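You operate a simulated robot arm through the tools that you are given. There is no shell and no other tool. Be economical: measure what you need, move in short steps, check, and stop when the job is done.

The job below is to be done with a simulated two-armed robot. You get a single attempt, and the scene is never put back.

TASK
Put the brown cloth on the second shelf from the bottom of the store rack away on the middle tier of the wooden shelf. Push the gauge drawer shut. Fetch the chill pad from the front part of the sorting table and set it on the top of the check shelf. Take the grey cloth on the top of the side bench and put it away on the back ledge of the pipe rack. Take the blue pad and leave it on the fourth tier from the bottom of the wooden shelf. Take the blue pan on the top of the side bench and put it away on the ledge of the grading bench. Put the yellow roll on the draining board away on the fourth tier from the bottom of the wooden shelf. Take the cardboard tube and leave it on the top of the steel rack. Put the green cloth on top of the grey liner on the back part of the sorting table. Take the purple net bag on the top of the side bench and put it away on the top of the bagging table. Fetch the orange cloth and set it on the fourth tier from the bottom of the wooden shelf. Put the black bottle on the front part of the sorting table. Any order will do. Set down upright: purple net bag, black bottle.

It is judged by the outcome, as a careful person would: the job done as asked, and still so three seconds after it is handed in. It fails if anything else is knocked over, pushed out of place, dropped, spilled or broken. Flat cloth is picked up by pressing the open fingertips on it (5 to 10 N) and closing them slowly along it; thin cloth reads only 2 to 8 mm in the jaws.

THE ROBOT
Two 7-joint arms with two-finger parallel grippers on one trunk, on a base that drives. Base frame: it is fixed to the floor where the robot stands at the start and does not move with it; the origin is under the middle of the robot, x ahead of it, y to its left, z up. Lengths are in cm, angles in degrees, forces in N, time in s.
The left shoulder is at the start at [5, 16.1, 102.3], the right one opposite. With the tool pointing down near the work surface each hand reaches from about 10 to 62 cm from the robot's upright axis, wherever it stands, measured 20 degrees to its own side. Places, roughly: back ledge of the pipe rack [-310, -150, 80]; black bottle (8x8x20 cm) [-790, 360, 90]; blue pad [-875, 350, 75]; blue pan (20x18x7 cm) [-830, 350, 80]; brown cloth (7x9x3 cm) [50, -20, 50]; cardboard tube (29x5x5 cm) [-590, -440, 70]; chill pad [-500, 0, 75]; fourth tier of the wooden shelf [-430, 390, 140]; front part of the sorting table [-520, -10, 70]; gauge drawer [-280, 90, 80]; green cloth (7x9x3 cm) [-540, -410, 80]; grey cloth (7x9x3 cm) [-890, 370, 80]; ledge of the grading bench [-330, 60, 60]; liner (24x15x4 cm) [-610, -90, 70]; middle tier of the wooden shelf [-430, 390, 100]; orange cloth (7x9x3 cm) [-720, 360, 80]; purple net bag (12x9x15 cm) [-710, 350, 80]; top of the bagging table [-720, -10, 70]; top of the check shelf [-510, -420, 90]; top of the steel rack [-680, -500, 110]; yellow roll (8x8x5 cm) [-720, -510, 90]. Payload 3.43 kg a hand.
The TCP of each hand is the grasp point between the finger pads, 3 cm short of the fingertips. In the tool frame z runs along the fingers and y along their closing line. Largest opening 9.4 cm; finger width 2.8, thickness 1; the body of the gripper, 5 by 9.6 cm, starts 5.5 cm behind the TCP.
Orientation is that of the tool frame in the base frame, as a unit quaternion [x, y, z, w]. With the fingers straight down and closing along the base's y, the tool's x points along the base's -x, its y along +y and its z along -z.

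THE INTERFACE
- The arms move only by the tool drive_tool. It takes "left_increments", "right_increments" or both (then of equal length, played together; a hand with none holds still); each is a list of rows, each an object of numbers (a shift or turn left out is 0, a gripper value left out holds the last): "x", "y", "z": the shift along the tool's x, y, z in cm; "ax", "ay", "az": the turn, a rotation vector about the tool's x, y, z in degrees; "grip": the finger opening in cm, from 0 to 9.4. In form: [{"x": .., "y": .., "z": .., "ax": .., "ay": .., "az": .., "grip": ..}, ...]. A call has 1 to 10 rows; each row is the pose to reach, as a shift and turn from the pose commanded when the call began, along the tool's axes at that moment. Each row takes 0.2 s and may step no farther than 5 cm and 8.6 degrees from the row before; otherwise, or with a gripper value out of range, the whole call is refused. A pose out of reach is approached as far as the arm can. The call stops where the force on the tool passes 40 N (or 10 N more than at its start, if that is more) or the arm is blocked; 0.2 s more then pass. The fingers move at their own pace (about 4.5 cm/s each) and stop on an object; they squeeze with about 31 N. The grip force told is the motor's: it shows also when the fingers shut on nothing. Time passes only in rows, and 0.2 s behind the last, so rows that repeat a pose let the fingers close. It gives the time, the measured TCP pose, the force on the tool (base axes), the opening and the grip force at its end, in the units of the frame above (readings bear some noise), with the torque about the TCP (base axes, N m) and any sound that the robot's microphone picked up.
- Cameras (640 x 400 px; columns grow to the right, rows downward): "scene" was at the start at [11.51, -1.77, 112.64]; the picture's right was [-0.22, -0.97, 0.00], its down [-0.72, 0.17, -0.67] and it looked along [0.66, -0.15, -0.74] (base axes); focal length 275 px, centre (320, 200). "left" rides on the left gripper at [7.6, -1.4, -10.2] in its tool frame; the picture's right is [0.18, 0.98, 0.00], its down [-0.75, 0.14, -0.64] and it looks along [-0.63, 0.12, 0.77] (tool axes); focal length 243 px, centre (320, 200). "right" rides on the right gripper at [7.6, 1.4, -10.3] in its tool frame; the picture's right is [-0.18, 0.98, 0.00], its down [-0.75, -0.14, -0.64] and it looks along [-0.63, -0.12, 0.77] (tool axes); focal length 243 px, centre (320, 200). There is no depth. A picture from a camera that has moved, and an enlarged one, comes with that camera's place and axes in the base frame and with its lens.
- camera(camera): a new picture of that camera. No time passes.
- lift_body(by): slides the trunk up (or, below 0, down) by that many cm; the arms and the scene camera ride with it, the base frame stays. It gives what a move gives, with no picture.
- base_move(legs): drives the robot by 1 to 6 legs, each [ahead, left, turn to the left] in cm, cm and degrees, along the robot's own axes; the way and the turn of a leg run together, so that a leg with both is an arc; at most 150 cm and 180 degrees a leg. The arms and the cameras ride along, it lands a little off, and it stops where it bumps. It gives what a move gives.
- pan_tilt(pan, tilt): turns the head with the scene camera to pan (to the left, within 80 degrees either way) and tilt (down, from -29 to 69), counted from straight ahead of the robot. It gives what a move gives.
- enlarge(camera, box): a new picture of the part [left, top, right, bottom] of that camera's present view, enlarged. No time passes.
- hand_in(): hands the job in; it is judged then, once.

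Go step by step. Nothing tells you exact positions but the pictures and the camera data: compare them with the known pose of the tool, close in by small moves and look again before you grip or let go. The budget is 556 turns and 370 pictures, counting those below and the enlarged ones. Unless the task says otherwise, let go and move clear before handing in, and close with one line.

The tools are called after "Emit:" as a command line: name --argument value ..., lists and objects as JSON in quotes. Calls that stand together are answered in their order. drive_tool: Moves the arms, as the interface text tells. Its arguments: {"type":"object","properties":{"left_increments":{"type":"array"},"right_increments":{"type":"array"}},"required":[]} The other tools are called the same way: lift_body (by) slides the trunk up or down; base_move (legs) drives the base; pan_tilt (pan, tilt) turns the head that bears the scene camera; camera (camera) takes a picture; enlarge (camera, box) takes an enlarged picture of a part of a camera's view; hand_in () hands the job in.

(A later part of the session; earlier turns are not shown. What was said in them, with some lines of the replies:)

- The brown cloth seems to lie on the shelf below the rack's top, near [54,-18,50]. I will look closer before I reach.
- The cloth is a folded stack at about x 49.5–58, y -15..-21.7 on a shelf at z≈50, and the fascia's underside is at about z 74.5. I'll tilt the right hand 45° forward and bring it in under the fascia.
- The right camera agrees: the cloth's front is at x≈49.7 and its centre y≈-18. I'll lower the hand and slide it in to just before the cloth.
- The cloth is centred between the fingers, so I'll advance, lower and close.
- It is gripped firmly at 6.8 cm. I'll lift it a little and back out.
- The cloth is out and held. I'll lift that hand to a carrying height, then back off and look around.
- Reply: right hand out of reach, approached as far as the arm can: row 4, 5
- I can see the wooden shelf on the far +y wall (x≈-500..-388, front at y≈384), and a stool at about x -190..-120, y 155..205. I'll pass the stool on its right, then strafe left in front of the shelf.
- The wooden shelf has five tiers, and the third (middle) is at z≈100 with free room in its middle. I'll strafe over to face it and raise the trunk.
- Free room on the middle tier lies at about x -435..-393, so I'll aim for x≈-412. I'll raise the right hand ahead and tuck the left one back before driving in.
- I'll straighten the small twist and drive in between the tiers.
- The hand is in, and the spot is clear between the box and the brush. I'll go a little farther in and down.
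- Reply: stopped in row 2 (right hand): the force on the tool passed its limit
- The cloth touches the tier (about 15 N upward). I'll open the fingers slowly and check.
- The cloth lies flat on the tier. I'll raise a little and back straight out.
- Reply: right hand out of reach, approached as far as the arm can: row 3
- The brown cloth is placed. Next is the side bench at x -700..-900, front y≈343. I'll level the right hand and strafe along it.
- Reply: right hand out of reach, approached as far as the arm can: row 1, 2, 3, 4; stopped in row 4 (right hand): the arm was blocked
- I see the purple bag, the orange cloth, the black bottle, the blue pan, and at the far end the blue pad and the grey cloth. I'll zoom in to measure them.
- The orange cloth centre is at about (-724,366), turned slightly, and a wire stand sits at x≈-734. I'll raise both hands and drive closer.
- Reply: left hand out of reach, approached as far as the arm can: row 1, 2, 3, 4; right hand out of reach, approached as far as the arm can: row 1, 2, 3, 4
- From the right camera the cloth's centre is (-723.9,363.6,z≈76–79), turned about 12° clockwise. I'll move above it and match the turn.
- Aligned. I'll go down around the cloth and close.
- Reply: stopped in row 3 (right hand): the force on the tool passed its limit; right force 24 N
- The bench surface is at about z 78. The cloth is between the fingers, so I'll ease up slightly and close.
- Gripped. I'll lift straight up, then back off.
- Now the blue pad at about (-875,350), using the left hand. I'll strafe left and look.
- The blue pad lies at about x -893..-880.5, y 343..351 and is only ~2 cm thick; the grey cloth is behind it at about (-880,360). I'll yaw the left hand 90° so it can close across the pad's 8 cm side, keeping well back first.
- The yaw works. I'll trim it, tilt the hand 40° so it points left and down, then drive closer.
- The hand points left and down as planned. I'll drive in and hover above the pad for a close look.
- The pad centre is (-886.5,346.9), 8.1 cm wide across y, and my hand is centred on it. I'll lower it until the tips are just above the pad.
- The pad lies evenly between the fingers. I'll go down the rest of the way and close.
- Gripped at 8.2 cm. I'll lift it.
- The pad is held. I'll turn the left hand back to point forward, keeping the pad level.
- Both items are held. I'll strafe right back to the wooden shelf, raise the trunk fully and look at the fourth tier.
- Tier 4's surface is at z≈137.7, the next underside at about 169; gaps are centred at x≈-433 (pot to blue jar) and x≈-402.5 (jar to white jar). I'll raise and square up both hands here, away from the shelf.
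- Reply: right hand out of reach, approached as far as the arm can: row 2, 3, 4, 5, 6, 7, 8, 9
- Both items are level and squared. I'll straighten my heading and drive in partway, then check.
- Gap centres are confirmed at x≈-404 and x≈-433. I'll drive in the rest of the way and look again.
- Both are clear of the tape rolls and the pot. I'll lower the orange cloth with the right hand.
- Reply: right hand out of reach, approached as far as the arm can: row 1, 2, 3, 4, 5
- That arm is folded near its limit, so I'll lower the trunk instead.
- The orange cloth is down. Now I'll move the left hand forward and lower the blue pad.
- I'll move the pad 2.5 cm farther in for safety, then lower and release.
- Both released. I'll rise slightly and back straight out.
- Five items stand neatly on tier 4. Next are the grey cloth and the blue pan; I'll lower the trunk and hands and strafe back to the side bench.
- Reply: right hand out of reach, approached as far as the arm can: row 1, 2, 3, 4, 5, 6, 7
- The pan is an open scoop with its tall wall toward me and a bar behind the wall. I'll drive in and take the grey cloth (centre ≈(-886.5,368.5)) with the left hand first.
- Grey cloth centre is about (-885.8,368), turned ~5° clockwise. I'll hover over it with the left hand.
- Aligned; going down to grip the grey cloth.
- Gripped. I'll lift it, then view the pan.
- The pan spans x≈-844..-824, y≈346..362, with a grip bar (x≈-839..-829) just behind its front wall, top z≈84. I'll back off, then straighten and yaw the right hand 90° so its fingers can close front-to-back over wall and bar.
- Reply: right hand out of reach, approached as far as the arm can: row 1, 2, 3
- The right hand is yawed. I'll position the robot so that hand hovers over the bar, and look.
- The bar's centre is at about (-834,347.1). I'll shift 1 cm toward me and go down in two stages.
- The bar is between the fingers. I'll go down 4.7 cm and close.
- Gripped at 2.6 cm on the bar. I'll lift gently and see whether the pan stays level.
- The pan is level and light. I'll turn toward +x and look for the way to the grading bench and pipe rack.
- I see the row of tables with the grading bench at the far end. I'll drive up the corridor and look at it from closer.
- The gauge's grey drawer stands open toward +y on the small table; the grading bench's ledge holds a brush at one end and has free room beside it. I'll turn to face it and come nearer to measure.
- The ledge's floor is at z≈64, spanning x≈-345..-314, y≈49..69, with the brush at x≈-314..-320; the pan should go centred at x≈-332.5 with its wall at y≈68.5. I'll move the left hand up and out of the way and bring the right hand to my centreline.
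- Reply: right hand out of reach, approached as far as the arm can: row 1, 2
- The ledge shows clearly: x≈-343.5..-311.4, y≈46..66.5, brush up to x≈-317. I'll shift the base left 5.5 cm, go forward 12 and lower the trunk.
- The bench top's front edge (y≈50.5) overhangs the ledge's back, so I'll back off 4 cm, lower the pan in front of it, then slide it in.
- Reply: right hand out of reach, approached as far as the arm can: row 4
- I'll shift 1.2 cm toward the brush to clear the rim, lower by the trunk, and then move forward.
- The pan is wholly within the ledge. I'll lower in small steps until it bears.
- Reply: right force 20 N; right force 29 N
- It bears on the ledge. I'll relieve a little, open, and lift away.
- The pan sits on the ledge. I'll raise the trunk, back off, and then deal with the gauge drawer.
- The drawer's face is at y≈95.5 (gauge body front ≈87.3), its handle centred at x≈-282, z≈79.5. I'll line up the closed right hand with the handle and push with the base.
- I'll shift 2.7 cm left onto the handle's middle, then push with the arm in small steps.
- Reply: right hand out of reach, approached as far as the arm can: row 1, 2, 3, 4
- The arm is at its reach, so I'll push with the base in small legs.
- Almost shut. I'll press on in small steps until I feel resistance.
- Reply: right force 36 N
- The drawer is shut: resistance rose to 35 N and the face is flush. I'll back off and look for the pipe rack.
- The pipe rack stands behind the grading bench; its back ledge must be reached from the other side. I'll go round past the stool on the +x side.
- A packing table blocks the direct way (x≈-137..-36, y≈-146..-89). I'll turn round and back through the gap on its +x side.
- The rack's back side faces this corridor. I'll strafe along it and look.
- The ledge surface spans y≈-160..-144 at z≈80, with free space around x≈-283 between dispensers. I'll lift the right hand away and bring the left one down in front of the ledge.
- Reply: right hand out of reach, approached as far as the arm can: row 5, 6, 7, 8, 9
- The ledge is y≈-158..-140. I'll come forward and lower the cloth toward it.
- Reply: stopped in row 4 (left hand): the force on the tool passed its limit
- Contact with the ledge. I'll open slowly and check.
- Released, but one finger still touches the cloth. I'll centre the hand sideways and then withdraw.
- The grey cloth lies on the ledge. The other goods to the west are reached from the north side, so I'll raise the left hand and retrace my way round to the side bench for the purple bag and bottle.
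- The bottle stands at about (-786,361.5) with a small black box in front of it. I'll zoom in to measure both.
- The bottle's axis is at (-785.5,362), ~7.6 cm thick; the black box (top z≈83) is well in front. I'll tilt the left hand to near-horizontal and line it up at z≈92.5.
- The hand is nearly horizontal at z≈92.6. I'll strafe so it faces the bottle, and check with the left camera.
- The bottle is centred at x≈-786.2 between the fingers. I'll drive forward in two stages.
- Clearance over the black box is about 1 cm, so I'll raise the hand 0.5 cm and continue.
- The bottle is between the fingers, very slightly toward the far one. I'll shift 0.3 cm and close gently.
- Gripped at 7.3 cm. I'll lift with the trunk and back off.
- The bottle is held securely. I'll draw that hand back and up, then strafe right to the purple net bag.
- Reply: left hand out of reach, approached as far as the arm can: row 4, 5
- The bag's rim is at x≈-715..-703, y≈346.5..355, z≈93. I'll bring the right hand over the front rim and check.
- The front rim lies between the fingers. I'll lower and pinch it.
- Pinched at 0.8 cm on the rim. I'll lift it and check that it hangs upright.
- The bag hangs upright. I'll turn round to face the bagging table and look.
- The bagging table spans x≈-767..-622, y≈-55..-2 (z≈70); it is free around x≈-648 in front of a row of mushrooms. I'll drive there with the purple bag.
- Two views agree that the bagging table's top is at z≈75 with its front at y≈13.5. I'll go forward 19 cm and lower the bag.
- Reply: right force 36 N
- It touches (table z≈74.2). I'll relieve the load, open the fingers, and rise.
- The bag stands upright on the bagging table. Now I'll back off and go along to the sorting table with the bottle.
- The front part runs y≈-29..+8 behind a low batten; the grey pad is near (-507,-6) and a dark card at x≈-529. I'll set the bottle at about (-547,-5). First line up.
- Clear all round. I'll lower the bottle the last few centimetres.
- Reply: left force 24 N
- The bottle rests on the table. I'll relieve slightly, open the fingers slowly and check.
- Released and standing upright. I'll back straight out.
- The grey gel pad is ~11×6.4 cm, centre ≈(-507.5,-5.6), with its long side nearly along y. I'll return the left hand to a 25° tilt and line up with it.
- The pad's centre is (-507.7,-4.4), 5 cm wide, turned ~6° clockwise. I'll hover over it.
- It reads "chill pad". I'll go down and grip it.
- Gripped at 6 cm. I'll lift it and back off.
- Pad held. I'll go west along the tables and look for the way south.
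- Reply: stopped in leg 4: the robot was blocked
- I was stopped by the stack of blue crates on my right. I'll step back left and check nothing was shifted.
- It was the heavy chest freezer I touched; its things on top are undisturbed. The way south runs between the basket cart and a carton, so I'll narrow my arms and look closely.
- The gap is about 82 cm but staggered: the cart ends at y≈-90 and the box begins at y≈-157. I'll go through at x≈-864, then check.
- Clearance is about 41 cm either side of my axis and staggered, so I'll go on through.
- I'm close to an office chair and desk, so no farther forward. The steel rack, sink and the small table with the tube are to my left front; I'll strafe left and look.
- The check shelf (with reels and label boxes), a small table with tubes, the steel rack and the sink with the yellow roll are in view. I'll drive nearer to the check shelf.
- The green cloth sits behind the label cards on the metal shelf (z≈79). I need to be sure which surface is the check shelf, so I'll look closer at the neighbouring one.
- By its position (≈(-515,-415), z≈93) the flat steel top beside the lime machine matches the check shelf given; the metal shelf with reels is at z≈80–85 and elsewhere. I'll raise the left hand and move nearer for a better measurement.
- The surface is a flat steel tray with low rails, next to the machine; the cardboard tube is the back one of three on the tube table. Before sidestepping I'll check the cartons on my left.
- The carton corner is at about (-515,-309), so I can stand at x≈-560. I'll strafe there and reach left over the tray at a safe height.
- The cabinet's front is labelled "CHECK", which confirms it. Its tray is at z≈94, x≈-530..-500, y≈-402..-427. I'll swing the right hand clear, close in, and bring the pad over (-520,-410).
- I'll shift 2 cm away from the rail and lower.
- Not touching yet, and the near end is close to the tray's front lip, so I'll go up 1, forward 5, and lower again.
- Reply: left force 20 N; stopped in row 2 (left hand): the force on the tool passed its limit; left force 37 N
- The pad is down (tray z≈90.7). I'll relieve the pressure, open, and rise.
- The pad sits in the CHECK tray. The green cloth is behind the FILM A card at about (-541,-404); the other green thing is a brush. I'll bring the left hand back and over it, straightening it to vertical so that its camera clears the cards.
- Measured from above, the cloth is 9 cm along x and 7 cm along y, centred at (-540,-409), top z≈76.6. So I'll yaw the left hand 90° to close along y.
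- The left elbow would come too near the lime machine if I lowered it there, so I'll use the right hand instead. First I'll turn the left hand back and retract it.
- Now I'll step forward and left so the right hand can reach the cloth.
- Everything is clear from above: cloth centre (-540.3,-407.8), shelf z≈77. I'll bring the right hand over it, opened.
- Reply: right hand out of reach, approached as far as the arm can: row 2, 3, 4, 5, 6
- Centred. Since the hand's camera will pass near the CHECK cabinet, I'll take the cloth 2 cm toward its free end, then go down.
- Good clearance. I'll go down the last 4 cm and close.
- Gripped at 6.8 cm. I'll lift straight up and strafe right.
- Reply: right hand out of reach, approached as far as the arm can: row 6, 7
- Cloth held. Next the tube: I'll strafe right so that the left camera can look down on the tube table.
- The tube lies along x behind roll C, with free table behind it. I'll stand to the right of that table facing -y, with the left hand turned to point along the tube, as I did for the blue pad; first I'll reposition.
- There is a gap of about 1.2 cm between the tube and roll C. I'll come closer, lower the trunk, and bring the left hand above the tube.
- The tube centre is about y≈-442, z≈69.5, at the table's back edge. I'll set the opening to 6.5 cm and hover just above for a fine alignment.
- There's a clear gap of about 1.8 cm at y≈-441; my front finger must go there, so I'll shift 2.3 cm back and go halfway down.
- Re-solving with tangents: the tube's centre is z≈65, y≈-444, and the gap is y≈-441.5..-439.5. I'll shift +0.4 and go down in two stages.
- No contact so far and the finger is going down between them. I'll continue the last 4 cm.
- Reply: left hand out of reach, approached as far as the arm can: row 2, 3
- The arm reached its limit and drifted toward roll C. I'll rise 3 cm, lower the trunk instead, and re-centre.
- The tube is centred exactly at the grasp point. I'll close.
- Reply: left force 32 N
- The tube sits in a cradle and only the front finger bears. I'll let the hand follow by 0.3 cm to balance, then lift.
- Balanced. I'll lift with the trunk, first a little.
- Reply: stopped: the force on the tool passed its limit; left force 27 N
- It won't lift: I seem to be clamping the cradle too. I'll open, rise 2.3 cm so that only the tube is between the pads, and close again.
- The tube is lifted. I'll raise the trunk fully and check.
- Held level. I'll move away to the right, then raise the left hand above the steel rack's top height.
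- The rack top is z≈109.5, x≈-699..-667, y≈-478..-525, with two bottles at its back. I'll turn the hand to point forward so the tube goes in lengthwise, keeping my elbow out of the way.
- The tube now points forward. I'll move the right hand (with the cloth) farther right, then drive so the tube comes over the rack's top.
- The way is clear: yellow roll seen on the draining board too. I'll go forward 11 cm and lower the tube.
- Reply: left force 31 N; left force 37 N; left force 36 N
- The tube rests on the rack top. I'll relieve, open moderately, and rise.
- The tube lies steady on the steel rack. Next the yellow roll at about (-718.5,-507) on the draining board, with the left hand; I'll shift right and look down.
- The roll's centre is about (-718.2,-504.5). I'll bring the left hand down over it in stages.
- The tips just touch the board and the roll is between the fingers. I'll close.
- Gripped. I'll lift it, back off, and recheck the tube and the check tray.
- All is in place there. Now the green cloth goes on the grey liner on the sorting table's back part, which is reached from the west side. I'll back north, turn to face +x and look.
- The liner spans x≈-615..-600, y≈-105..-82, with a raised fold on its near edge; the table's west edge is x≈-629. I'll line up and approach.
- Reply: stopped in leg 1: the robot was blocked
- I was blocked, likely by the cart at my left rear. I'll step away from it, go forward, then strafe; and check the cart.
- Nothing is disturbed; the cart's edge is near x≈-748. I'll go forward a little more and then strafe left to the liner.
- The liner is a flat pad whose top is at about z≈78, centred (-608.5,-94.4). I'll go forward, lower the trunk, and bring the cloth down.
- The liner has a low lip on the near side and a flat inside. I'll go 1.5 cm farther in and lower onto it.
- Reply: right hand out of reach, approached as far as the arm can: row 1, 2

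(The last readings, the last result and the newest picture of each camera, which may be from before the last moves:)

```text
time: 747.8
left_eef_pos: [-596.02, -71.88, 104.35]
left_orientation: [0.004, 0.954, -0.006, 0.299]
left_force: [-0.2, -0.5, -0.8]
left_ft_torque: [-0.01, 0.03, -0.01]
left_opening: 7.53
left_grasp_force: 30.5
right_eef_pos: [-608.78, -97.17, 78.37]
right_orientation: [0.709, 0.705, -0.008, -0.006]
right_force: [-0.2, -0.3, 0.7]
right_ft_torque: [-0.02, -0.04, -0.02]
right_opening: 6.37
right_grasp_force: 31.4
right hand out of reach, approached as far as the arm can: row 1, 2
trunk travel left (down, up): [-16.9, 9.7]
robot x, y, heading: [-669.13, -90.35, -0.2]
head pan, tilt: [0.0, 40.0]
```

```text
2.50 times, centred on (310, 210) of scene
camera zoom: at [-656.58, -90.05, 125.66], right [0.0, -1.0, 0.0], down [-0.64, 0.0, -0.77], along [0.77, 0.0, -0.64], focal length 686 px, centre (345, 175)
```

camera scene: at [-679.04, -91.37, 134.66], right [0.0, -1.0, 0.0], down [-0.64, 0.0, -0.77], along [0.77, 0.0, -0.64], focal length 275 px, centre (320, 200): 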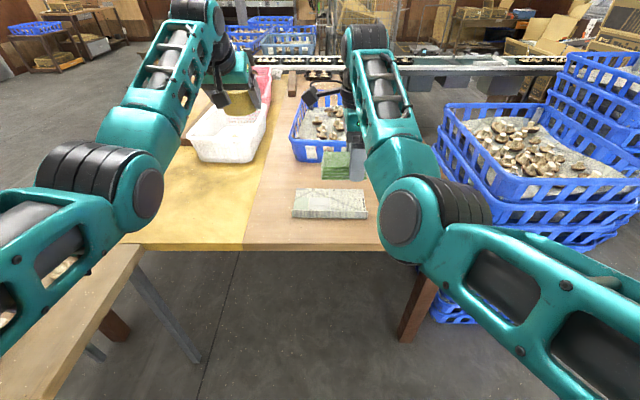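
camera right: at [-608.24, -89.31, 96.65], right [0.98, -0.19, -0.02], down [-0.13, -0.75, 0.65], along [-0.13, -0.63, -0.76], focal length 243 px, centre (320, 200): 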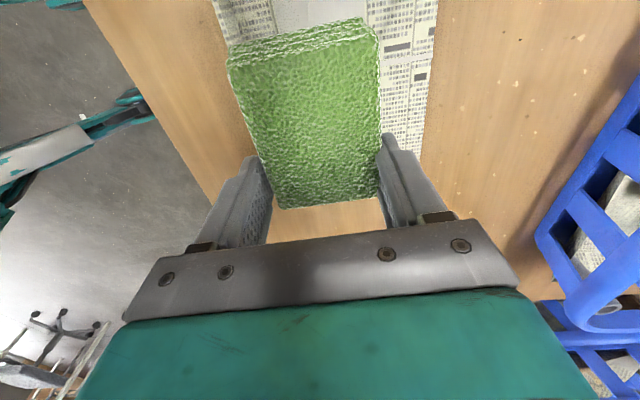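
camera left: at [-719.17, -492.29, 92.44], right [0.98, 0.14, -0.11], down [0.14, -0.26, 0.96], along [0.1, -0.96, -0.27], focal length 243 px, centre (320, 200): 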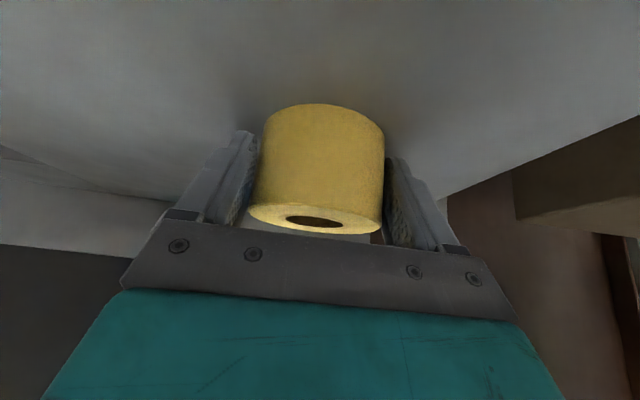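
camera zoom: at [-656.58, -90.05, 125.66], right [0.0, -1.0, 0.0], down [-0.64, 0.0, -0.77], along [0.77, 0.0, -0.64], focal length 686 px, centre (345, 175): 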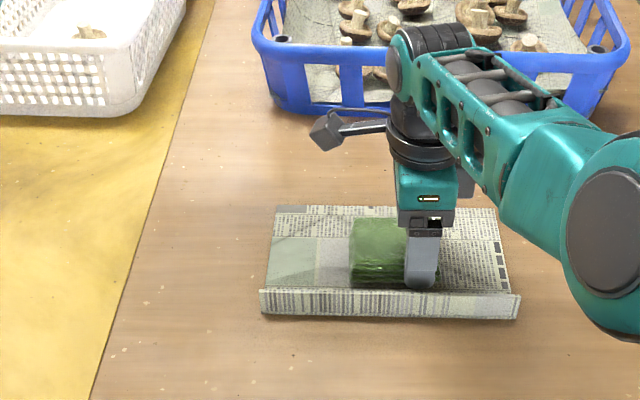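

I'll finish with the trunk in small steps.

Emit:
lift_body --by -0.6

Emit:
lift_body --by -0.5

Emit:
lift_body --by -0.4

```text
time: 748.4
left_eef_pos: [-596.1, -71.79, 103.88]
left_orientation: [0.004, 0.954, -0.005, 0.299]
left_force: [0.2, 0.4, -0.9]
left_ft_torque: [0.0, -0.01, 0.0]
left_opening: 7.53
left_grasp_force: 30.9
right_eef_pos: [-608.78, -97.26, 77.78]
right_orientation: [0.71, 0.705, -0.007, -0.004]
right_force: [-0.5, -0.1, 6.2]
right_ft_torque: [0.43, -0.19, 0.04]
right_opening: 6.4
right_grasp_force: 31.4
trunk travel left (down, up): [-16.3, 10.3]
robot x, y, heading: [-668.74, -90.04, 0.1]
head pan, tilt: [0.0, 40.0]
```

```text
time: 748.9
left_eef_pos: [-596.22, -71.79, 103.61]
left_orientation: [0.005, 0.954, -0.005, 0.301]
left_force: [-0.9, -0.8, -1.4]
left_ft_torque: [0.01, 0.06, -0.01]
left_opening: 7.51
left_grasp_force: 31.3
right_eef_pos: [-608.79, -97.06, 77.69]
right_orientation: [0.709, 0.706, -0.003, -0.001]
right_force: [-3.0, -0.4, 27.7]
right_ft_torque: [0.73, -0.35, 0.05]
right_opening: 6.38
right_grasp_force: 31.3
trunk travel left (down, up): [-15.8, 10.8]
robot x, y, heading: [-668.62, -89.79, -0.1]
head pan, tilt: [0.0, 40.0]
```

```text
time: 749.3
left_eef_pos: [-596.19, -71.85, 103.07]
left_orientation: [0.003, 0.954, -0.005, 0.3]
left_force: [-0.4, -0.1, -1.6]
left_ft_torque: [-0.04, 0.04, -0.02]
left_opening: 7.53
left_grasp_force: 31.0
right_eef_pos: [-608.61, -97.2, 77.71]
right_orientation: [0.708, 0.706, -0.003, 0.0]
right_force: [-3.8, 0.2, 13.9]
right_ft_torque: [0.09, 0.18, 0.03]
right_opening: 6.39
right_grasp_force: 31.4
trunk travel left (down, up): [-15.5, 11.1]
robot x, y, heading: [-668.88, -89.8, 0.2]
head pan, tilt: [0.0, 40.0]
stopped: the force on the tool passed its limit (the readings are from after the stop); the commanded pose is now the measured one
```

Contact. I'll relieve a little, open moderately, and rise clear.

Emit:
lift_body --by 0.5

Emit:
drive_tool --right_increments '[{"grip": 6.9}, {"grip": 7.4}, {"grip": 7.9}, {"grip": 7.9}]'

Emit:
lift_body --by 9

Emit:
camera --camera "right"

Emit:
enlarge --camera "scene" --box '[200, 130, 420, 290]'

```text
time: 749.9
left_eef_pos: [-596.06, -71.85, 103.59]
left_orientation: [0.003, 0.954, -0.005, 0.299]
left_force: [-0.5, -0.5, -0.8]
left_ft_torque: [0.02, 0.01, 0.03]
left_opening: 7.53
left_grasp_force: 30.9
right_eef_pos: [-608.7, -97.12, 77.82]
right_orientation: [0.709, 0.705, -0.005, -0.002]
right_force: [-0.2, 0.0, 0.4]
right_ft_torque: [-0.01, 0.03, -0.01]
right_opening: 6.39
right_grasp_force: 30.8
trunk travel left (down, up): [-16.0, 10.6]
robot x, y, heading: [-668.98, -90.14, -0.2]
head pan, tilt: [0.0, 40.0]
```

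```text
time: 750.9
left_eef_pos: [-596.04, -71.99, 103.51]
left_orientation: [0.003, 0.954, -0.005, 0.299]
left_force: [0.6, -0.1, -1.2]
left_ft_torque: [0.01, -0.03, 0.0]
left_opening: 7.53
left_grasp_force: 30.8
right_eef_pos: [-608.58, -97.17, 78.01]
right_orientation: [0.709, 0.705, -0.004, -0.002]
right_force: [0.3, 0.0, -0.9]
right_ft_torque: [0.0, -0.01, 0.04]
right_opening: 7.9
right_grasp_force: 0.0
trunk travel left (down, up): [-16.0, 10.6]
robot x, y, heading: [-668.75, -90.54, 0.1]
head pan, tilt: [0.0, 40.0]
```

```text
time: 752.1
left_eef_pos: [-596.05, -71.82, 112.52]
left_orientation: [0.003, 0.954, -0.005, 0.299]
left_force: [0.2, -0.5, -1.1]
left_ft_torque: [0.02, 0.01, -0.01]
left_opening: 7.53
left_grasp_force: 30.9
right_eef_pos: [-608.68, -97.14, 86.96]
right_orientation: [0.709, 0.705, -0.005, -0.002]
right_force: [1.2, 0.8, -0.2]
right_ft_torque: [0.02, -0.02, 0.0]
right_opening: 7.92
right_grasp_force: 0.0
trunk travel left (down, up): [-25.0, 1.6]
robot x, y, heading: [-668.89, -90.23, -0.2]
head pan, tilt: [0.0, 40.0]
```

```text
97 pictures are left
camera right: at [-607.06, -89.49, 97.01], right [0.98, -0.19, -0.01], down [-0.14, -0.75, 0.65], along [-0.13, -0.63, -0.76], focal length 243 px, centre (320, 200)
```

right: 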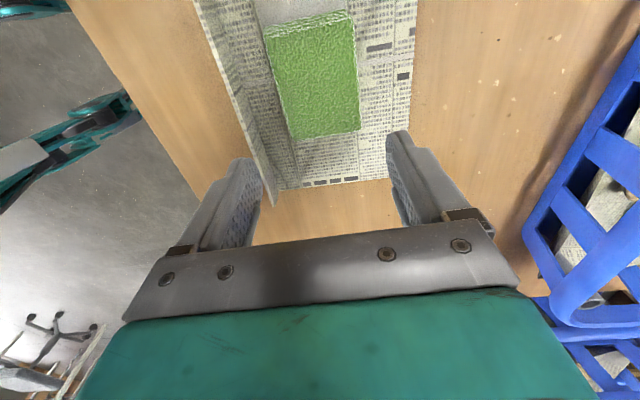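

```text
2.50 times, centred on (310, 210) of scene
camera zoom: at [-656.56, -90.05, 133.76], right [0.0, -1.0, 0.0], down [-0.64, 0.0, -0.77], along [0.77, 0.0, -0.64], focal length 686 px, centre (345, 175)
```

zoom: 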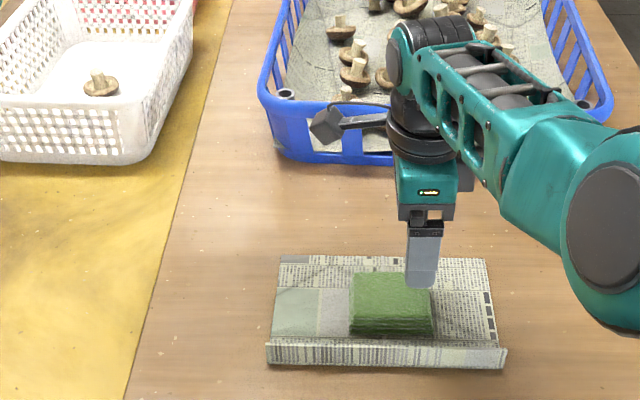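

The green cloth lies on the liner. The yellow roll remains; I'll retrace the way out to the corridor and go north.

Emit:
base_move --legs '[[-24, 0, 0], [0, -60, 0], [-42, 0, 0], [0, -45, 0], [0, 0, 90]]'

Emit:
base_move --legs '[[0, 60, 0], [0, 66, 0]]'

Emit:
pan_tilt --pan 0 --tilt 30

Emit:
camera --camera "scene"

```text
time: 765.2
left_eef_pos: [-753.7, -122.58, 112.57]
left_orientation: [0.676, -0.674, -0.209, -0.214]
left_force: [0.0, -0.2, -1.8]
left_ft_torque: [-0.05, 0.0, 0.02]
left_opening: 7.49
left_grasp_force: 31.0
right_eef_pos: [-728.3, -134.69, 86.83]
right_orientation: [-0.004, 1.0, -0.004, 0.001]
right_force: [0.9, 0.1, 1.4]
right_ft_torque: [0.02, 0.0, 0.01]
right_opening: 7.88
right_grasp_force: 0.1
trunk travel left (down, up): [-25.0, 1.6]
robot x, y, heading: [-735.01, -195.27, 90.9]
head pan, tilt: [0.0, 40.0]
```

```text
time: 771.9
left_eef_pos: [-880.56, -124.38, 112.51]
left_orientation: [0.677, -0.672, -0.209, -0.214]
left_force: [-0.3, -0.2, -1.5]
left_ft_torque: [-0.01, -0.02, 0.02]
left_opening: 7.43
left_grasp_force: 31.7
right_eef_pos: [-855.0, -136.29, 86.93]
right_orientation: [-0.006, 1.0, -0.004, 0.002]
right_force: [-0.7, 0.4, 0.9]
right_ft_torque: [-0.01, -0.03, -0.03]
right_opening: 7.9
right_grasp_force: 0.0
trunk travel left (down, up): [-25.0, 1.6]
robot x, y, heading: [-861.22, -196.41, 90.9]
head pan, tilt: [0.0, 40.0]
```

```text
time: 772.6
left_eef_pos: [-880.53, -124.17, 112.54]
left_orientation: [0.677, -0.672, -0.21, -0.214]
left_force: [0.2, 0.6, -1.0]
left_ft_torque: [-0.03, 0.0, 0.04]
left_opening: 7.47
left_grasp_force: 31.4
right_eef_pos: [-855.02, -136.21, 86.96]
right_orientation: [-0.006, 1.0, -0.003, 0.002]
right_force: [-0.6, -0.9, 0.5]
right_ft_torque: [0.01, 0.02, 0.0]
right_opening: 7.87
right_grasp_force: 0.0
trunk travel left (down, up): [-25.0, 1.6]
robot x, y, heading: [-861.26, -196.3, 91.0]
head pan, tilt: [0.0, 30.0]
```

```text
95 pictures are left
camera scene: at [-861.55, -183.66, 135.29], right [1.0, 0.02, 0.0], down [0.01, -0.5, -0.87], along [-0.01, 0.87, -0.5], focal length 275 px, centre (320, 200)
```

scene: 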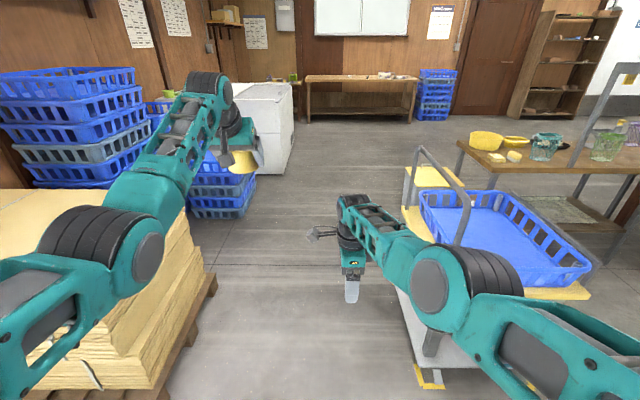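

The corridor is as before. I'll straighten and drive north through it.

Emit:
base_move --legs '[[0, 0, -1.0], [120, 0, 0], [100, 0, 0]]'

Emit:
base_move --legs '[[0, -22, 0], [120, 0, 0], [120, 0, 0], [0, -140, 0], [0, -140, 0], [0, -130, 0]]'

Emit:
pan_tilt --pan 0 --tilt 0

Emit:
camera --camera "scene"

```text
time: 783.8
left_eef_pos: [-879.09, 94.91, 112.47]
left_orientation: [-0.672, 0.678, 0.208, 0.215]
left_force: [-1.0, -0.1, -1.5]
left_ft_torque: [-0.05, 0.01, 0.02]
left_opening: 7.48
left_grasp_force: 31.6
right_eef_pos: [-853.86, 82.49, 86.95]
right_orientation: [0.002, 1.0, -0.004, 0.001]
right_force: [-0.2, -0.4, 0.3]
right_ft_torque: [0.0, 0.03, -0.01]
right_opening: 7.89
right_grasp_force: 0.1
trunk travel left (down, up): [-25.0, 1.6]
robot x, y, heading: [-860.82, 21.73, 90.1]
head pan, tilt: [0.0, 30.0]
```

```text
time: 816.2
left_eef_pos: [-446.0, 329.27, 112.49]
left_orientation: [-0.668, 0.682, 0.207, 0.216]
left_force: [0.5, 0.0, -0.5]
left_ft_torque: [-0.03, 0.02, -0.02]
left_opening: 7.44
left_grasp_force: 31.0
right_eef_pos: [-420.85, 316.61, 86.94]
right_orientation: [0.007, 1.0, -0.005, 0.002]
right_force: [0.9, -0.3, 0.9]
right_ft_torque: [-0.02, -0.02, 0.04]
right_opening: 7.91
right_grasp_force: 0.0
trunk travel left (down, up): [-25.0, 1.6]
robot x, y, heading: [-428.68, 256.47, 89.2]
head pan, tilt: [0.0, 30.0]
```

```text
time: 817.1
left_eef_pos: [-446.05, 329.41, 112.54]
left_orientation: [-0.668, 0.682, 0.207, 0.216]
left_force: [0.4, 0.1, -1.8]
left_ft_torque: [-0.01, 0.03, 0.0]
left_opening: 7.44
left_grasp_force: 30.7
right_eef_pos: [-420.88, 316.6, 86.82]
right_orientation: [0.008, 1.0, -0.005, 0.001]
right_force: [-0.1, -0.3, -0.2]
right_ft_torque: [0.0, -0.01, -0.01]
right_opening: 7.93
right_grasp_force: 0.0
trunk travel left (down, up): [-25.0, 1.6]
robot x, y, heading: [-428.75, 256.23, 89.4]
head pan, tilt: [0.0, 0.0]
```

```text
94 pictures are left
camera scene: at [-428.7, 269.39, 140.13], right [1.0, -0.01, 0.0], down [0.0, 0.0, -1.0], along [0.01, 1.0, 0.0], focal length 275 px, centre (320, 200)
```

scene: 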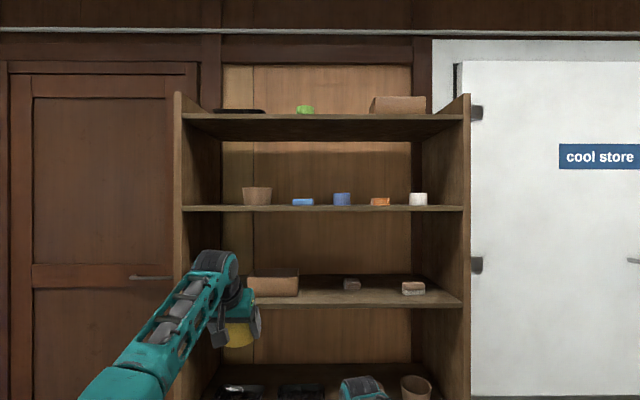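

Tier 4 is free to the left of the pot, around x≈-466.5. Before driving in I must tuck the right hand back, and raise the left one.

Emit:
drive_tool --right_increments '[{"x": -3, "y": -3}, {"x": -6, "y": -6}, {"x": -9, "y": -9}, {"x": -12, "y": -12}, {"x": -15, "y": -15}, {"x": -18, "y": -18}, {"x": -20, "y": -20}, {"x": -20, "y": -22}, {"x": -20, "y": -24}]' --left_increments '[{"x": -0.6, "z": -4.3}, {"x": -1.2, "z": -8.6}, {"x": -1.9, "z": -13}, {"x": -2.5, "z": -17.3}, {"x": -3.1, "z": -21.6}, {"x": -3.7, "z": -26}, {"x": -4.3, "z": -30.2}, {"x": -5, "z": -34.5}, {"x": -5.6, "z": -38.9}]'

Emit:
camera --camera "scene"

```text
time: 819.1
left_eef_pos: [-446.59, 313.13, 145.33]
left_orientation: [-0.669, 0.68, 0.207, 0.215]
left_force: [0.4, 0.6, -1.2]
left_ft_torque: [-0.01, 0.01, -0.02]
left_opening: 7.44
left_grasp_force: 31.1
right_eef_pos: [-397.03, 298.3, 93.41]
right_orientation: [0.024, 0.996, 0.076, 0.048]
right_force: [-0.1, 0.1, -0.3]
right_ft_torque: [-0.05, 0.03, -0.02]
right_opening: 7.91
right_grasp_force: 0.1
trunk travel left (down, up): [-25.0, 1.6]
robot x, y, heading: [-428.74, 256.35, 89.1]
head pan, tilt: [0.0, 0.0]
stopped in row 9 (right hand): the arm was blocked; the commanded pose is now the measured one
```

```text
93 pictures are left
camera scene: at [-428.67, 269.37, 140.13], right [1.0, -0.01, 0.0], down [0.0, 0.0, -1.0], along [0.01, 1.0, 0.0], focal length 275 px, centre (320, 200)
```

scene: 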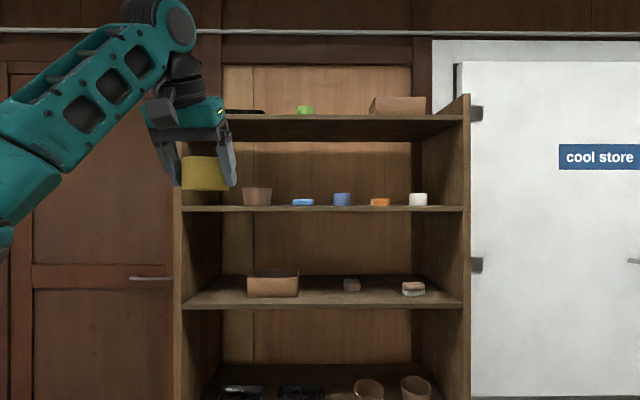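

Good. I'll line up with the gap left of the pot and approach in two stages.

Emit:
base_move --legs '[[0, 19.5, 0.7], [45, 0, 0]]'

Emit:
camera --camera "scene"

Emit:
camera --camera "left"

```text
time: 823.0
left_eef_pos: [-467.1, 357.86, 145.39]
left_orientation: [-0.673, 0.677, 0.208, 0.215]
left_force: [-0.2, 0.4, -1.3]
left_ft_torque: [-0.01, -0.02, 0.03]
left_opening: 7.42
left_grasp_force: 30.6
right_eef_pos: [-417.3, 343.7, 93.39]
right_orientation: [0.019, 0.996, 0.075, 0.048]
right_force: [-0.3, -0.3, 0.0]
right_ft_torque: [-0.01, 0.01, 0.02]
right_opening: 7.91
right_grasp_force: 0.2
trunk travel left (down, up): [-25.0, 1.6]
robot x, y, heading: [-448.36, 301.27, 90.0]
head pan, tilt: [0.0, 0.0]
```

```text
92 pictures are left
camera scene: at [-448.62, 314.44, 140.13], right [1.0, 0.0, 0.0], down [0.0, 0.0, -1.0], along [0.0, 1.0, 0.0], focal length 275 px, centre (320, 200)
```

scene: 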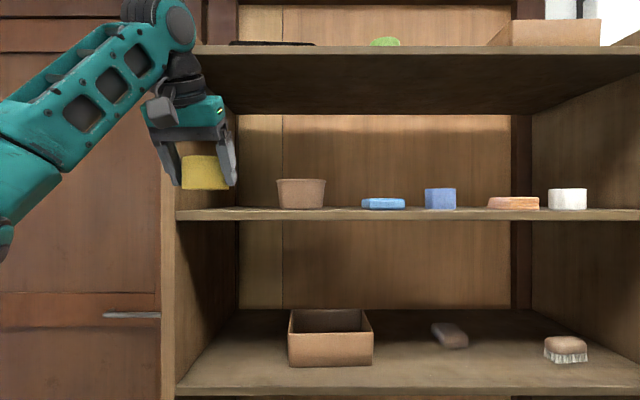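

```text
91 pictures are left
camera left: at [-465.74, 345.76, 149.45], right [-0.98, -0.14, -0.11], down [-0.15, 0.25, 0.96], along [-0.11, 0.96, -0.27], focal length 243 px, centre (320, 200)
```

left: 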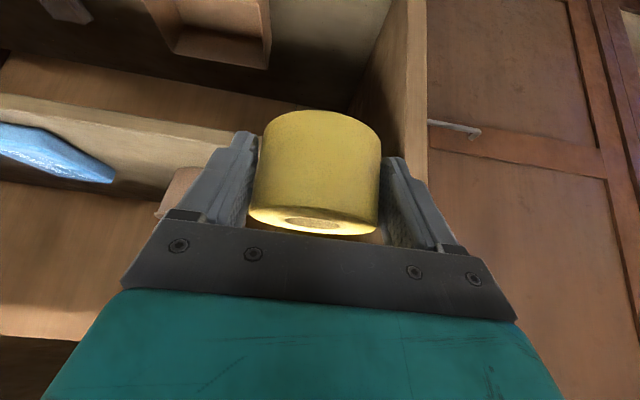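

The roll would go between the side panel (x≈-477) and the pot (x≈-459). My forearm must stay in front of the panel, so I'll go in only 18 cm.

Emit:
drive_tool --left_increments '[{"y": 0.6}]'

Emit:
base_move --legs '[[18, 0, 0]]'

Emit:
camera --camera "scene"

Emit:
camera --camera "left"

```text
time: 823.4
left_eef_pos: [-467.7, 357.73, 145.31]
left_orientation: [-0.672, 0.678, 0.207, 0.215]
left_force: [-0.1, 0.2, -1.4]
left_ft_torque: [0.01, 0.0, 0.01]
left_opening: 7.44
left_grasp_force: 31.1
right_eef_pos: [-417.24, 343.76, 93.49]
right_orientation: [0.019, 0.996, 0.077, 0.046]
right_force: [-0.7, 0.2, -0.2]
right_ft_torque: [0.01, 0.01, 0.02]
right_opening: 7.92
right_grasp_force: 0.1
trunk travel left (down, up): [-25.0, 1.6]
robot x, y, heading: [-448.9, 301.32, 89.9]
head pan, tilt: [0.0, 0.0]
```

```text
time: 824.9
left_eef_pos: [-467.54, 375.68, 145.28]
left_orientation: [-0.672, 0.678, 0.207, 0.215]
left_force: [0.3, -0.2, -2.5]
left_ft_torque: [-0.02, -0.03, -0.02]
left_opening: 7.42
left_grasp_force: 30.6
right_eef_pos: [-417.27, 361.53, 93.48]
right_orientation: [0.02, 0.996, 0.077, 0.047]
right_force: [-0.5, -0.1, -0.4]
right_ft_torque: [-0.02, -0.01, -0.02]
right_opening: 7.89
right_grasp_force: 0.1
trunk travel left (down, up): [-25.0, 1.6]
robot x, y, heading: [-448.74, 319.03, 90.0]
head pan, tilt: [0.0, 0.0]
```

```text
90 pictures are left
camera scene: at [-448.57, 332.3, 140.12], right [1.0, 0.0, 0.0], down [0.0, 0.0, -1.0], along [0.0, 1.0, 0.0], focal length 275 px, centre (320, 200)
```

scene: 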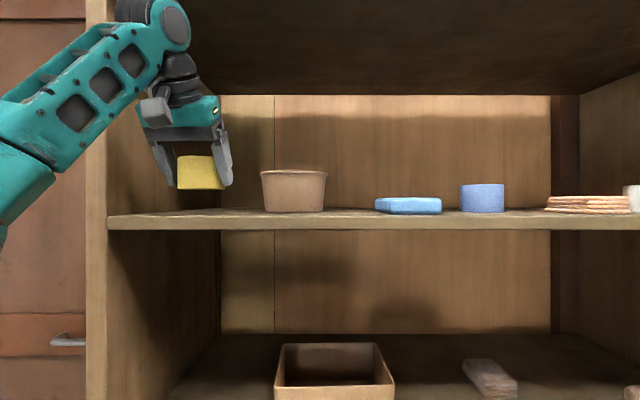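

```text
89 pictures are left
camera left: at [-466.28, 363.65, 149.43], right [-0.98, -0.14, -0.11], down [-0.15, 0.25, 0.96], along [-0.11, 0.96, -0.27], focal length 243 px, centre (320, 200)
```

left: 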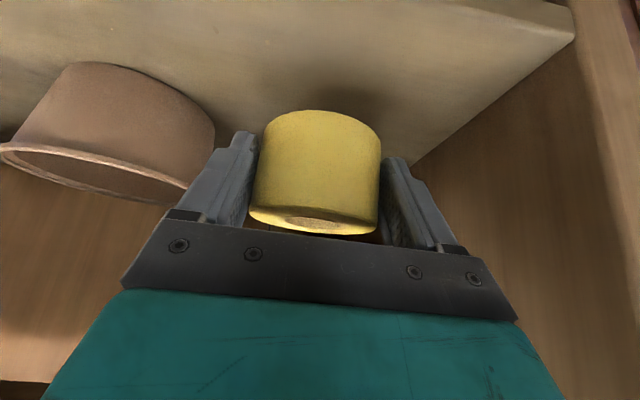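

The roll is over the free spot. I'll lower with the trunk until it bears.

Emit:
lift_body --by -2.8

Emit:
lift_body --by -0.5

Emit:
lift_body --by -0.4

Emit:
camera --camera "scene"

```text
time: 825.6
left_eef_pos: [-467.56, 375.62, 142.59]
left_orientation: [-0.672, 0.678, 0.207, 0.215]
left_force: [0.6, 0.8, -1.2]
left_ft_torque: [-0.03, -0.02, 0.03]
left_opening: 7.45
left_grasp_force: 31.2
right_eef_pos: [-417.21, 361.47, 90.71]
right_orientation: [0.021, 0.996, 0.077, 0.047]
right_force: [-0.4, -0.9, 0.4]
right_ft_torque: [-0.04, 0.0, -0.01]
right_opening: 7.87
right_grasp_force: 0.0
trunk travel left (down, up): [-22.2, 4.4]
robot x, y, heading: [-448.49, 319.36, 90.2]
head pan, tilt: [0.0, 0.0]
```

```text
time: 826.2
left_eef_pos: [-467.58, 375.74, 142.12]
left_orientation: [-0.672, 0.678, 0.207, 0.216]
left_force: [-0.7, 1.2, -1.1]
left_ft_torque: [-0.03, -0.01, -0.02]
left_opening: 7.43
left_grasp_force: 30.7
right_eef_pos: [-417.0, 361.56, 90.19]
right_orientation: [0.02, 0.996, 0.077, 0.047]
right_force: [-0.4, -0.2, 0.2]
right_ft_torque: [-0.03, 0.01, -0.01]
right_opening: 7.89
right_grasp_force: 0.1
trunk travel left (down, up): [-21.7, 4.9]
robot x, y, heading: [-448.51, 319.33, 90.2]
head pan, tilt: [0.0, 0.0]
```

```text
time: 826.7
left_eef_pos: [-467.59, 375.58, 141.69]
left_orientation: [-0.671, 0.678, 0.207, 0.216]
left_force: [-0.2, 0.8, -1.3]
left_ft_torque: [-0.02, 0.02, -0.01]
left_opening: 7.43
left_grasp_force: 30.7
right_eef_pos: [-417.23, 361.47, 89.76]
right_orientation: [0.02, 0.996, 0.078, 0.047]
right_force: [0.1, 0.3, 0.1]
right_ft_torque: [-0.01, 0.04, -0.01]
right_opening: 7.88
right_grasp_force: 0.1
trunk travel left (down, up): [-21.3, 5.3]
robot x, y, heading: [-448.16, 319.3, 89.8]
head pan, tilt: [0.0, 0.0]
```

```text
88 pictures are left
camera scene: at [-448.57, 332.21, 136.43], right [1.0, 0.0, 0.0], down [0.0, 0.0, -1.0], along [0.0, 1.0, 0.0], focal length 275 px, centre (320, 200)
```

scene: 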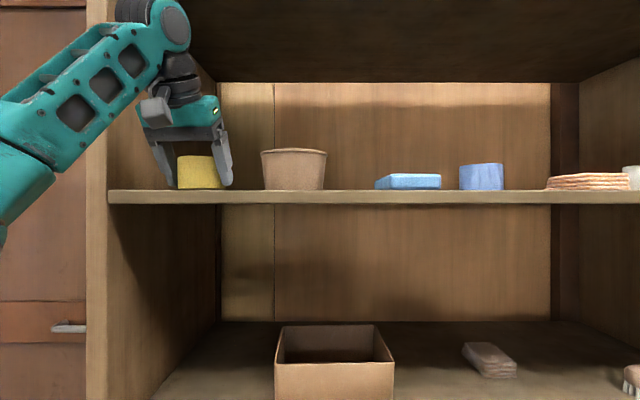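

Emit:
lift_body --by -0.4

Emit:
lift_body --by -0.4

```text
time: 827.2
left_eef_pos: [-467.68, 375.67, 141.3]
left_orientation: [-0.672, 0.677, 0.208, 0.216]
left_force: [-0.7, 1.8, 4.5]
left_ft_torque: [-0.07, 0.05, -0.04]
left_opening: 7.43
left_grasp_force: 31.1
right_eef_pos: [-417.18, 361.45, 89.51]
right_orientation: [0.02, 0.996, 0.077, 0.047]
right_force: [-0.5, -0.3, 0.0]
right_ft_torque: [-0.01, -0.02, 0.02]
right_opening: 7.9
right_grasp_force: 0.1
trunk travel left (down, up): [-20.9, 5.7]
robot x, y, heading: [-448.71, 319.04, 89.8]
head pan, tilt: [0.0, 0.0]
```

```text
time: 827.8
left_eef_pos: [-467.51, 375.66, 141.31]
left_orientation: [-0.671, 0.676, 0.212, 0.219]
left_force: [-4.2, 12.8, 33.1]
left_ft_torque: [0.13, 0.66, -0.14]
left_opening: 7.44
left_grasp_force: 31.0
right_eef_pos: [-417.16, 361.52, 89.02]
right_orientation: [0.02, 0.996, 0.077, 0.048]
right_force: [-0.6, 0.3, -0.6]
right_ft_torque: [0.0, 0.01, 0.0]
right_opening: 7.91
right_grasp_force: 0.1
trunk travel left (down, up): [-20.5, 6.1]
robot x, y, heading: [-448.03, 319.3, 89.9]
head pan, tilt: [0.0, 0.0]
```

It bears. I'll relieve, open, and check before backing out.

Emit:
lift_body --by 0.5

Emit:
drive_tool --left_increments '[{"grip": 8}, {"grip": 8.6}, {"grip": 9.2}, {"grip": 9.4}, {"grip": 9.4}]'

Emit:
camera --camera "left"

```text
time: 828.3
left_eef_pos: [-467.57, 375.61, 141.32]
left_orientation: [-0.672, 0.678, 0.206, 0.215]
left_force: [-1.7, 3.7, 13.0]
left_ft_torque: [0.67, 0.09, 0.04]
left_opening: 7.42
left_grasp_force: 30.8
right_eef_pos: [-417.28, 361.56, 89.52]
right_orientation: [0.02, 0.996, 0.078, 0.047]
right_force: [-0.4, 0.2, -0.3]
right_ft_torque: [0.01, -0.01, 0.0]
right_opening: 7.9
right_grasp_force: 0.1
trunk travel left (down, up): [-21.0, 5.6]
robot x, y, heading: [-448.3, 319.39, 89.7]
head pan, tilt: [0.0, 0.0]
```

```text
time: 829.5
left_eef_pos: [-467.57, 375.73, 141.12]
left_orientation: [-0.673, 0.677, 0.207, 0.215]
left_force: [-0.1, -2.2, 2.4]
left_ft_torque: [-0.1, 0.08, 0.17]
left_opening: 9.4
left_grasp_force: 0.0
right_eef_pos: [-417.2, 361.55, 89.51]
right_orientation: [0.02, 0.996, 0.077, 0.047]
right_force: [0.5, -0.5, 0.2]
right_ft_torque: [0.02, -0.02, 0.02]
right_opening: 7.93
right_grasp_force: 0.1
trunk travel left (down, up): [-21.0, 5.6]
robot x, y, heading: [-448.25, 319.16, 90.1]
head pan, tilt: [0.0, 0.0]
```

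```text
87 pictures are left
camera left: at [-466.32, 363.55, 145.44], right [-0.98, -0.14, -0.11], down [-0.15, 0.25, 0.96], along [-0.11, 0.96, -0.27], focal length 243 px, centre (320, 200)
```

left: 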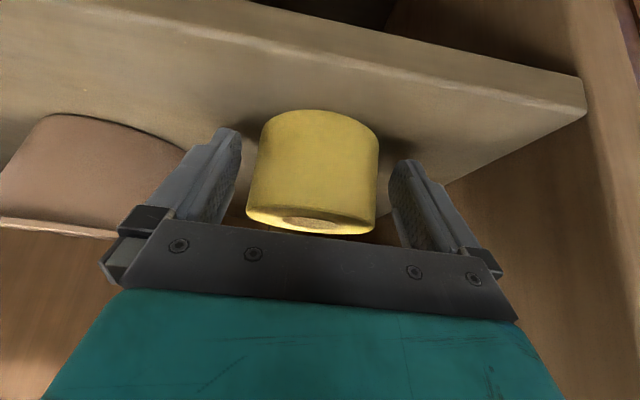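

The roll stands on tier 4, free of the fingers. I'll rise a little and back straight out, then look.

Emit:
lift_body --by 0.8

Emit:
base_move --legs '[[-60, 0, 0]]'

Emit:
camera --camera "scene"

Emit:
enlarge --camera "scene" --box '[180, 160, 500, 320]'

```text
time: 830.1
left_eef_pos: [-467.55, 375.68, 142.24]
left_orientation: [-0.672, 0.678, 0.207, 0.216]
left_force: [-0.5, 0.3, -0.5]
left_ft_torque: [0.01, -0.03, 0.02]
left_opening: 9.39
left_grasp_force: 0.1
right_eef_pos: [-417.3, 361.51, 90.29]
right_orientation: [0.02, 0.996, 0.077, 0.047]
right_force: [-0.6, 0.2, -1.0]
right_ft_torque: [0.0, 0.0, 0.02]
right_opening: 7.87
right_grasp_force: 0.1
trunk travel left (down, up): [-21.8, 4.8]
robot x, y, heading: [-448.95, 319.35, 90.1]
head pan, tilt: [0.0, 0.0]
```

```text
time: 833.4
left_eef_pos: [-467.62, 316.21, 142.16]
left_orientation: [-0.671, 0.678, 0.207, 0.216]
left_force: [1.5, -0.9, -0.3]
left_ft_torque: [0.02, 0.0, 0.01]
left_opening: 9.41
left_grasp_force: 0.0
right_eef_pos: [-417.23, 302.02, 90.29]
right_orientation: [0.022, 0.996, 0.077, 0.047]
right_force: [0.1, -0.2, 0.0]
right_ft_torque: [0.0, 0.0, -0.01]
right_opening: 7.91
right_grasp_force: 0.1
trunk travel left (down, up): [-21.8, 4.8]
robot x, y, heading: [-448.57, 259.48, 89.8]
head pan, tilt: [0.0, 0.0]
```

```text
86 pictures are left
camera scene: at [-448.75, 272.73, 136.94], right [1.0, -0.01, 0.0], down [0.0, 0.0, -1.0], along [0.01, 1.0, 0.0], focal length 275 px, centre (320, 200)
```

scene: 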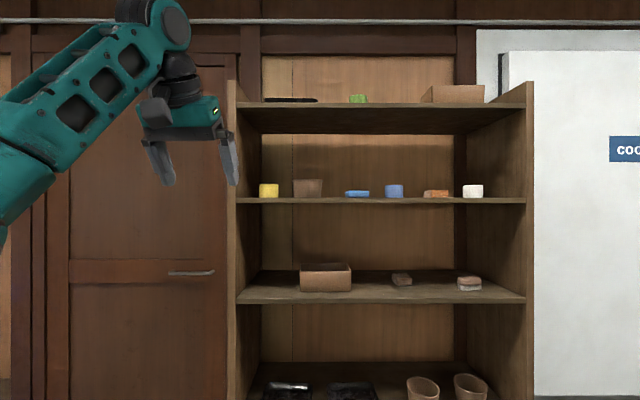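

```text
2.00 times, centred on (340, 240) of scene
camera zoom: at [-448.75, 272.73, 136.94], right [1.0, -0.01, 0.0], down [0.0, 0.0, -1.0], along [0.01, 1.0, 0.0], focal length 549 px, centre (280, 120)
```

zoom: 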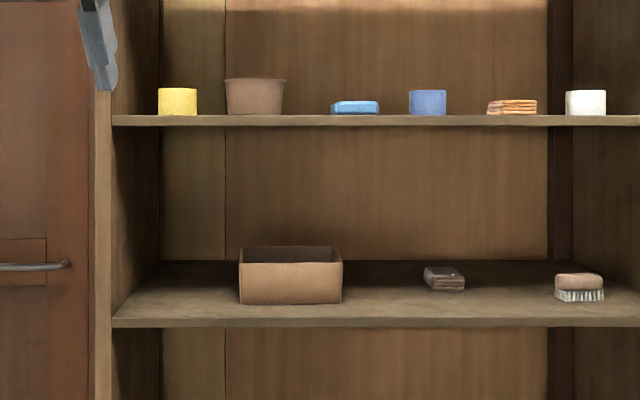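

All twelve things are where they were asked for: the shelf shows the brown cloth on the middle tier, and the roll, pad and orange cloth on the fourth. My hands are empty and clear.

Emit:
hand_in

```text
The job is handed in.
```

I placed all eleven items and shut the gauge drawer, and I handed the job in with both hands empty and clear. I checked each placement by picture when I set it down, but not again after the last drive.
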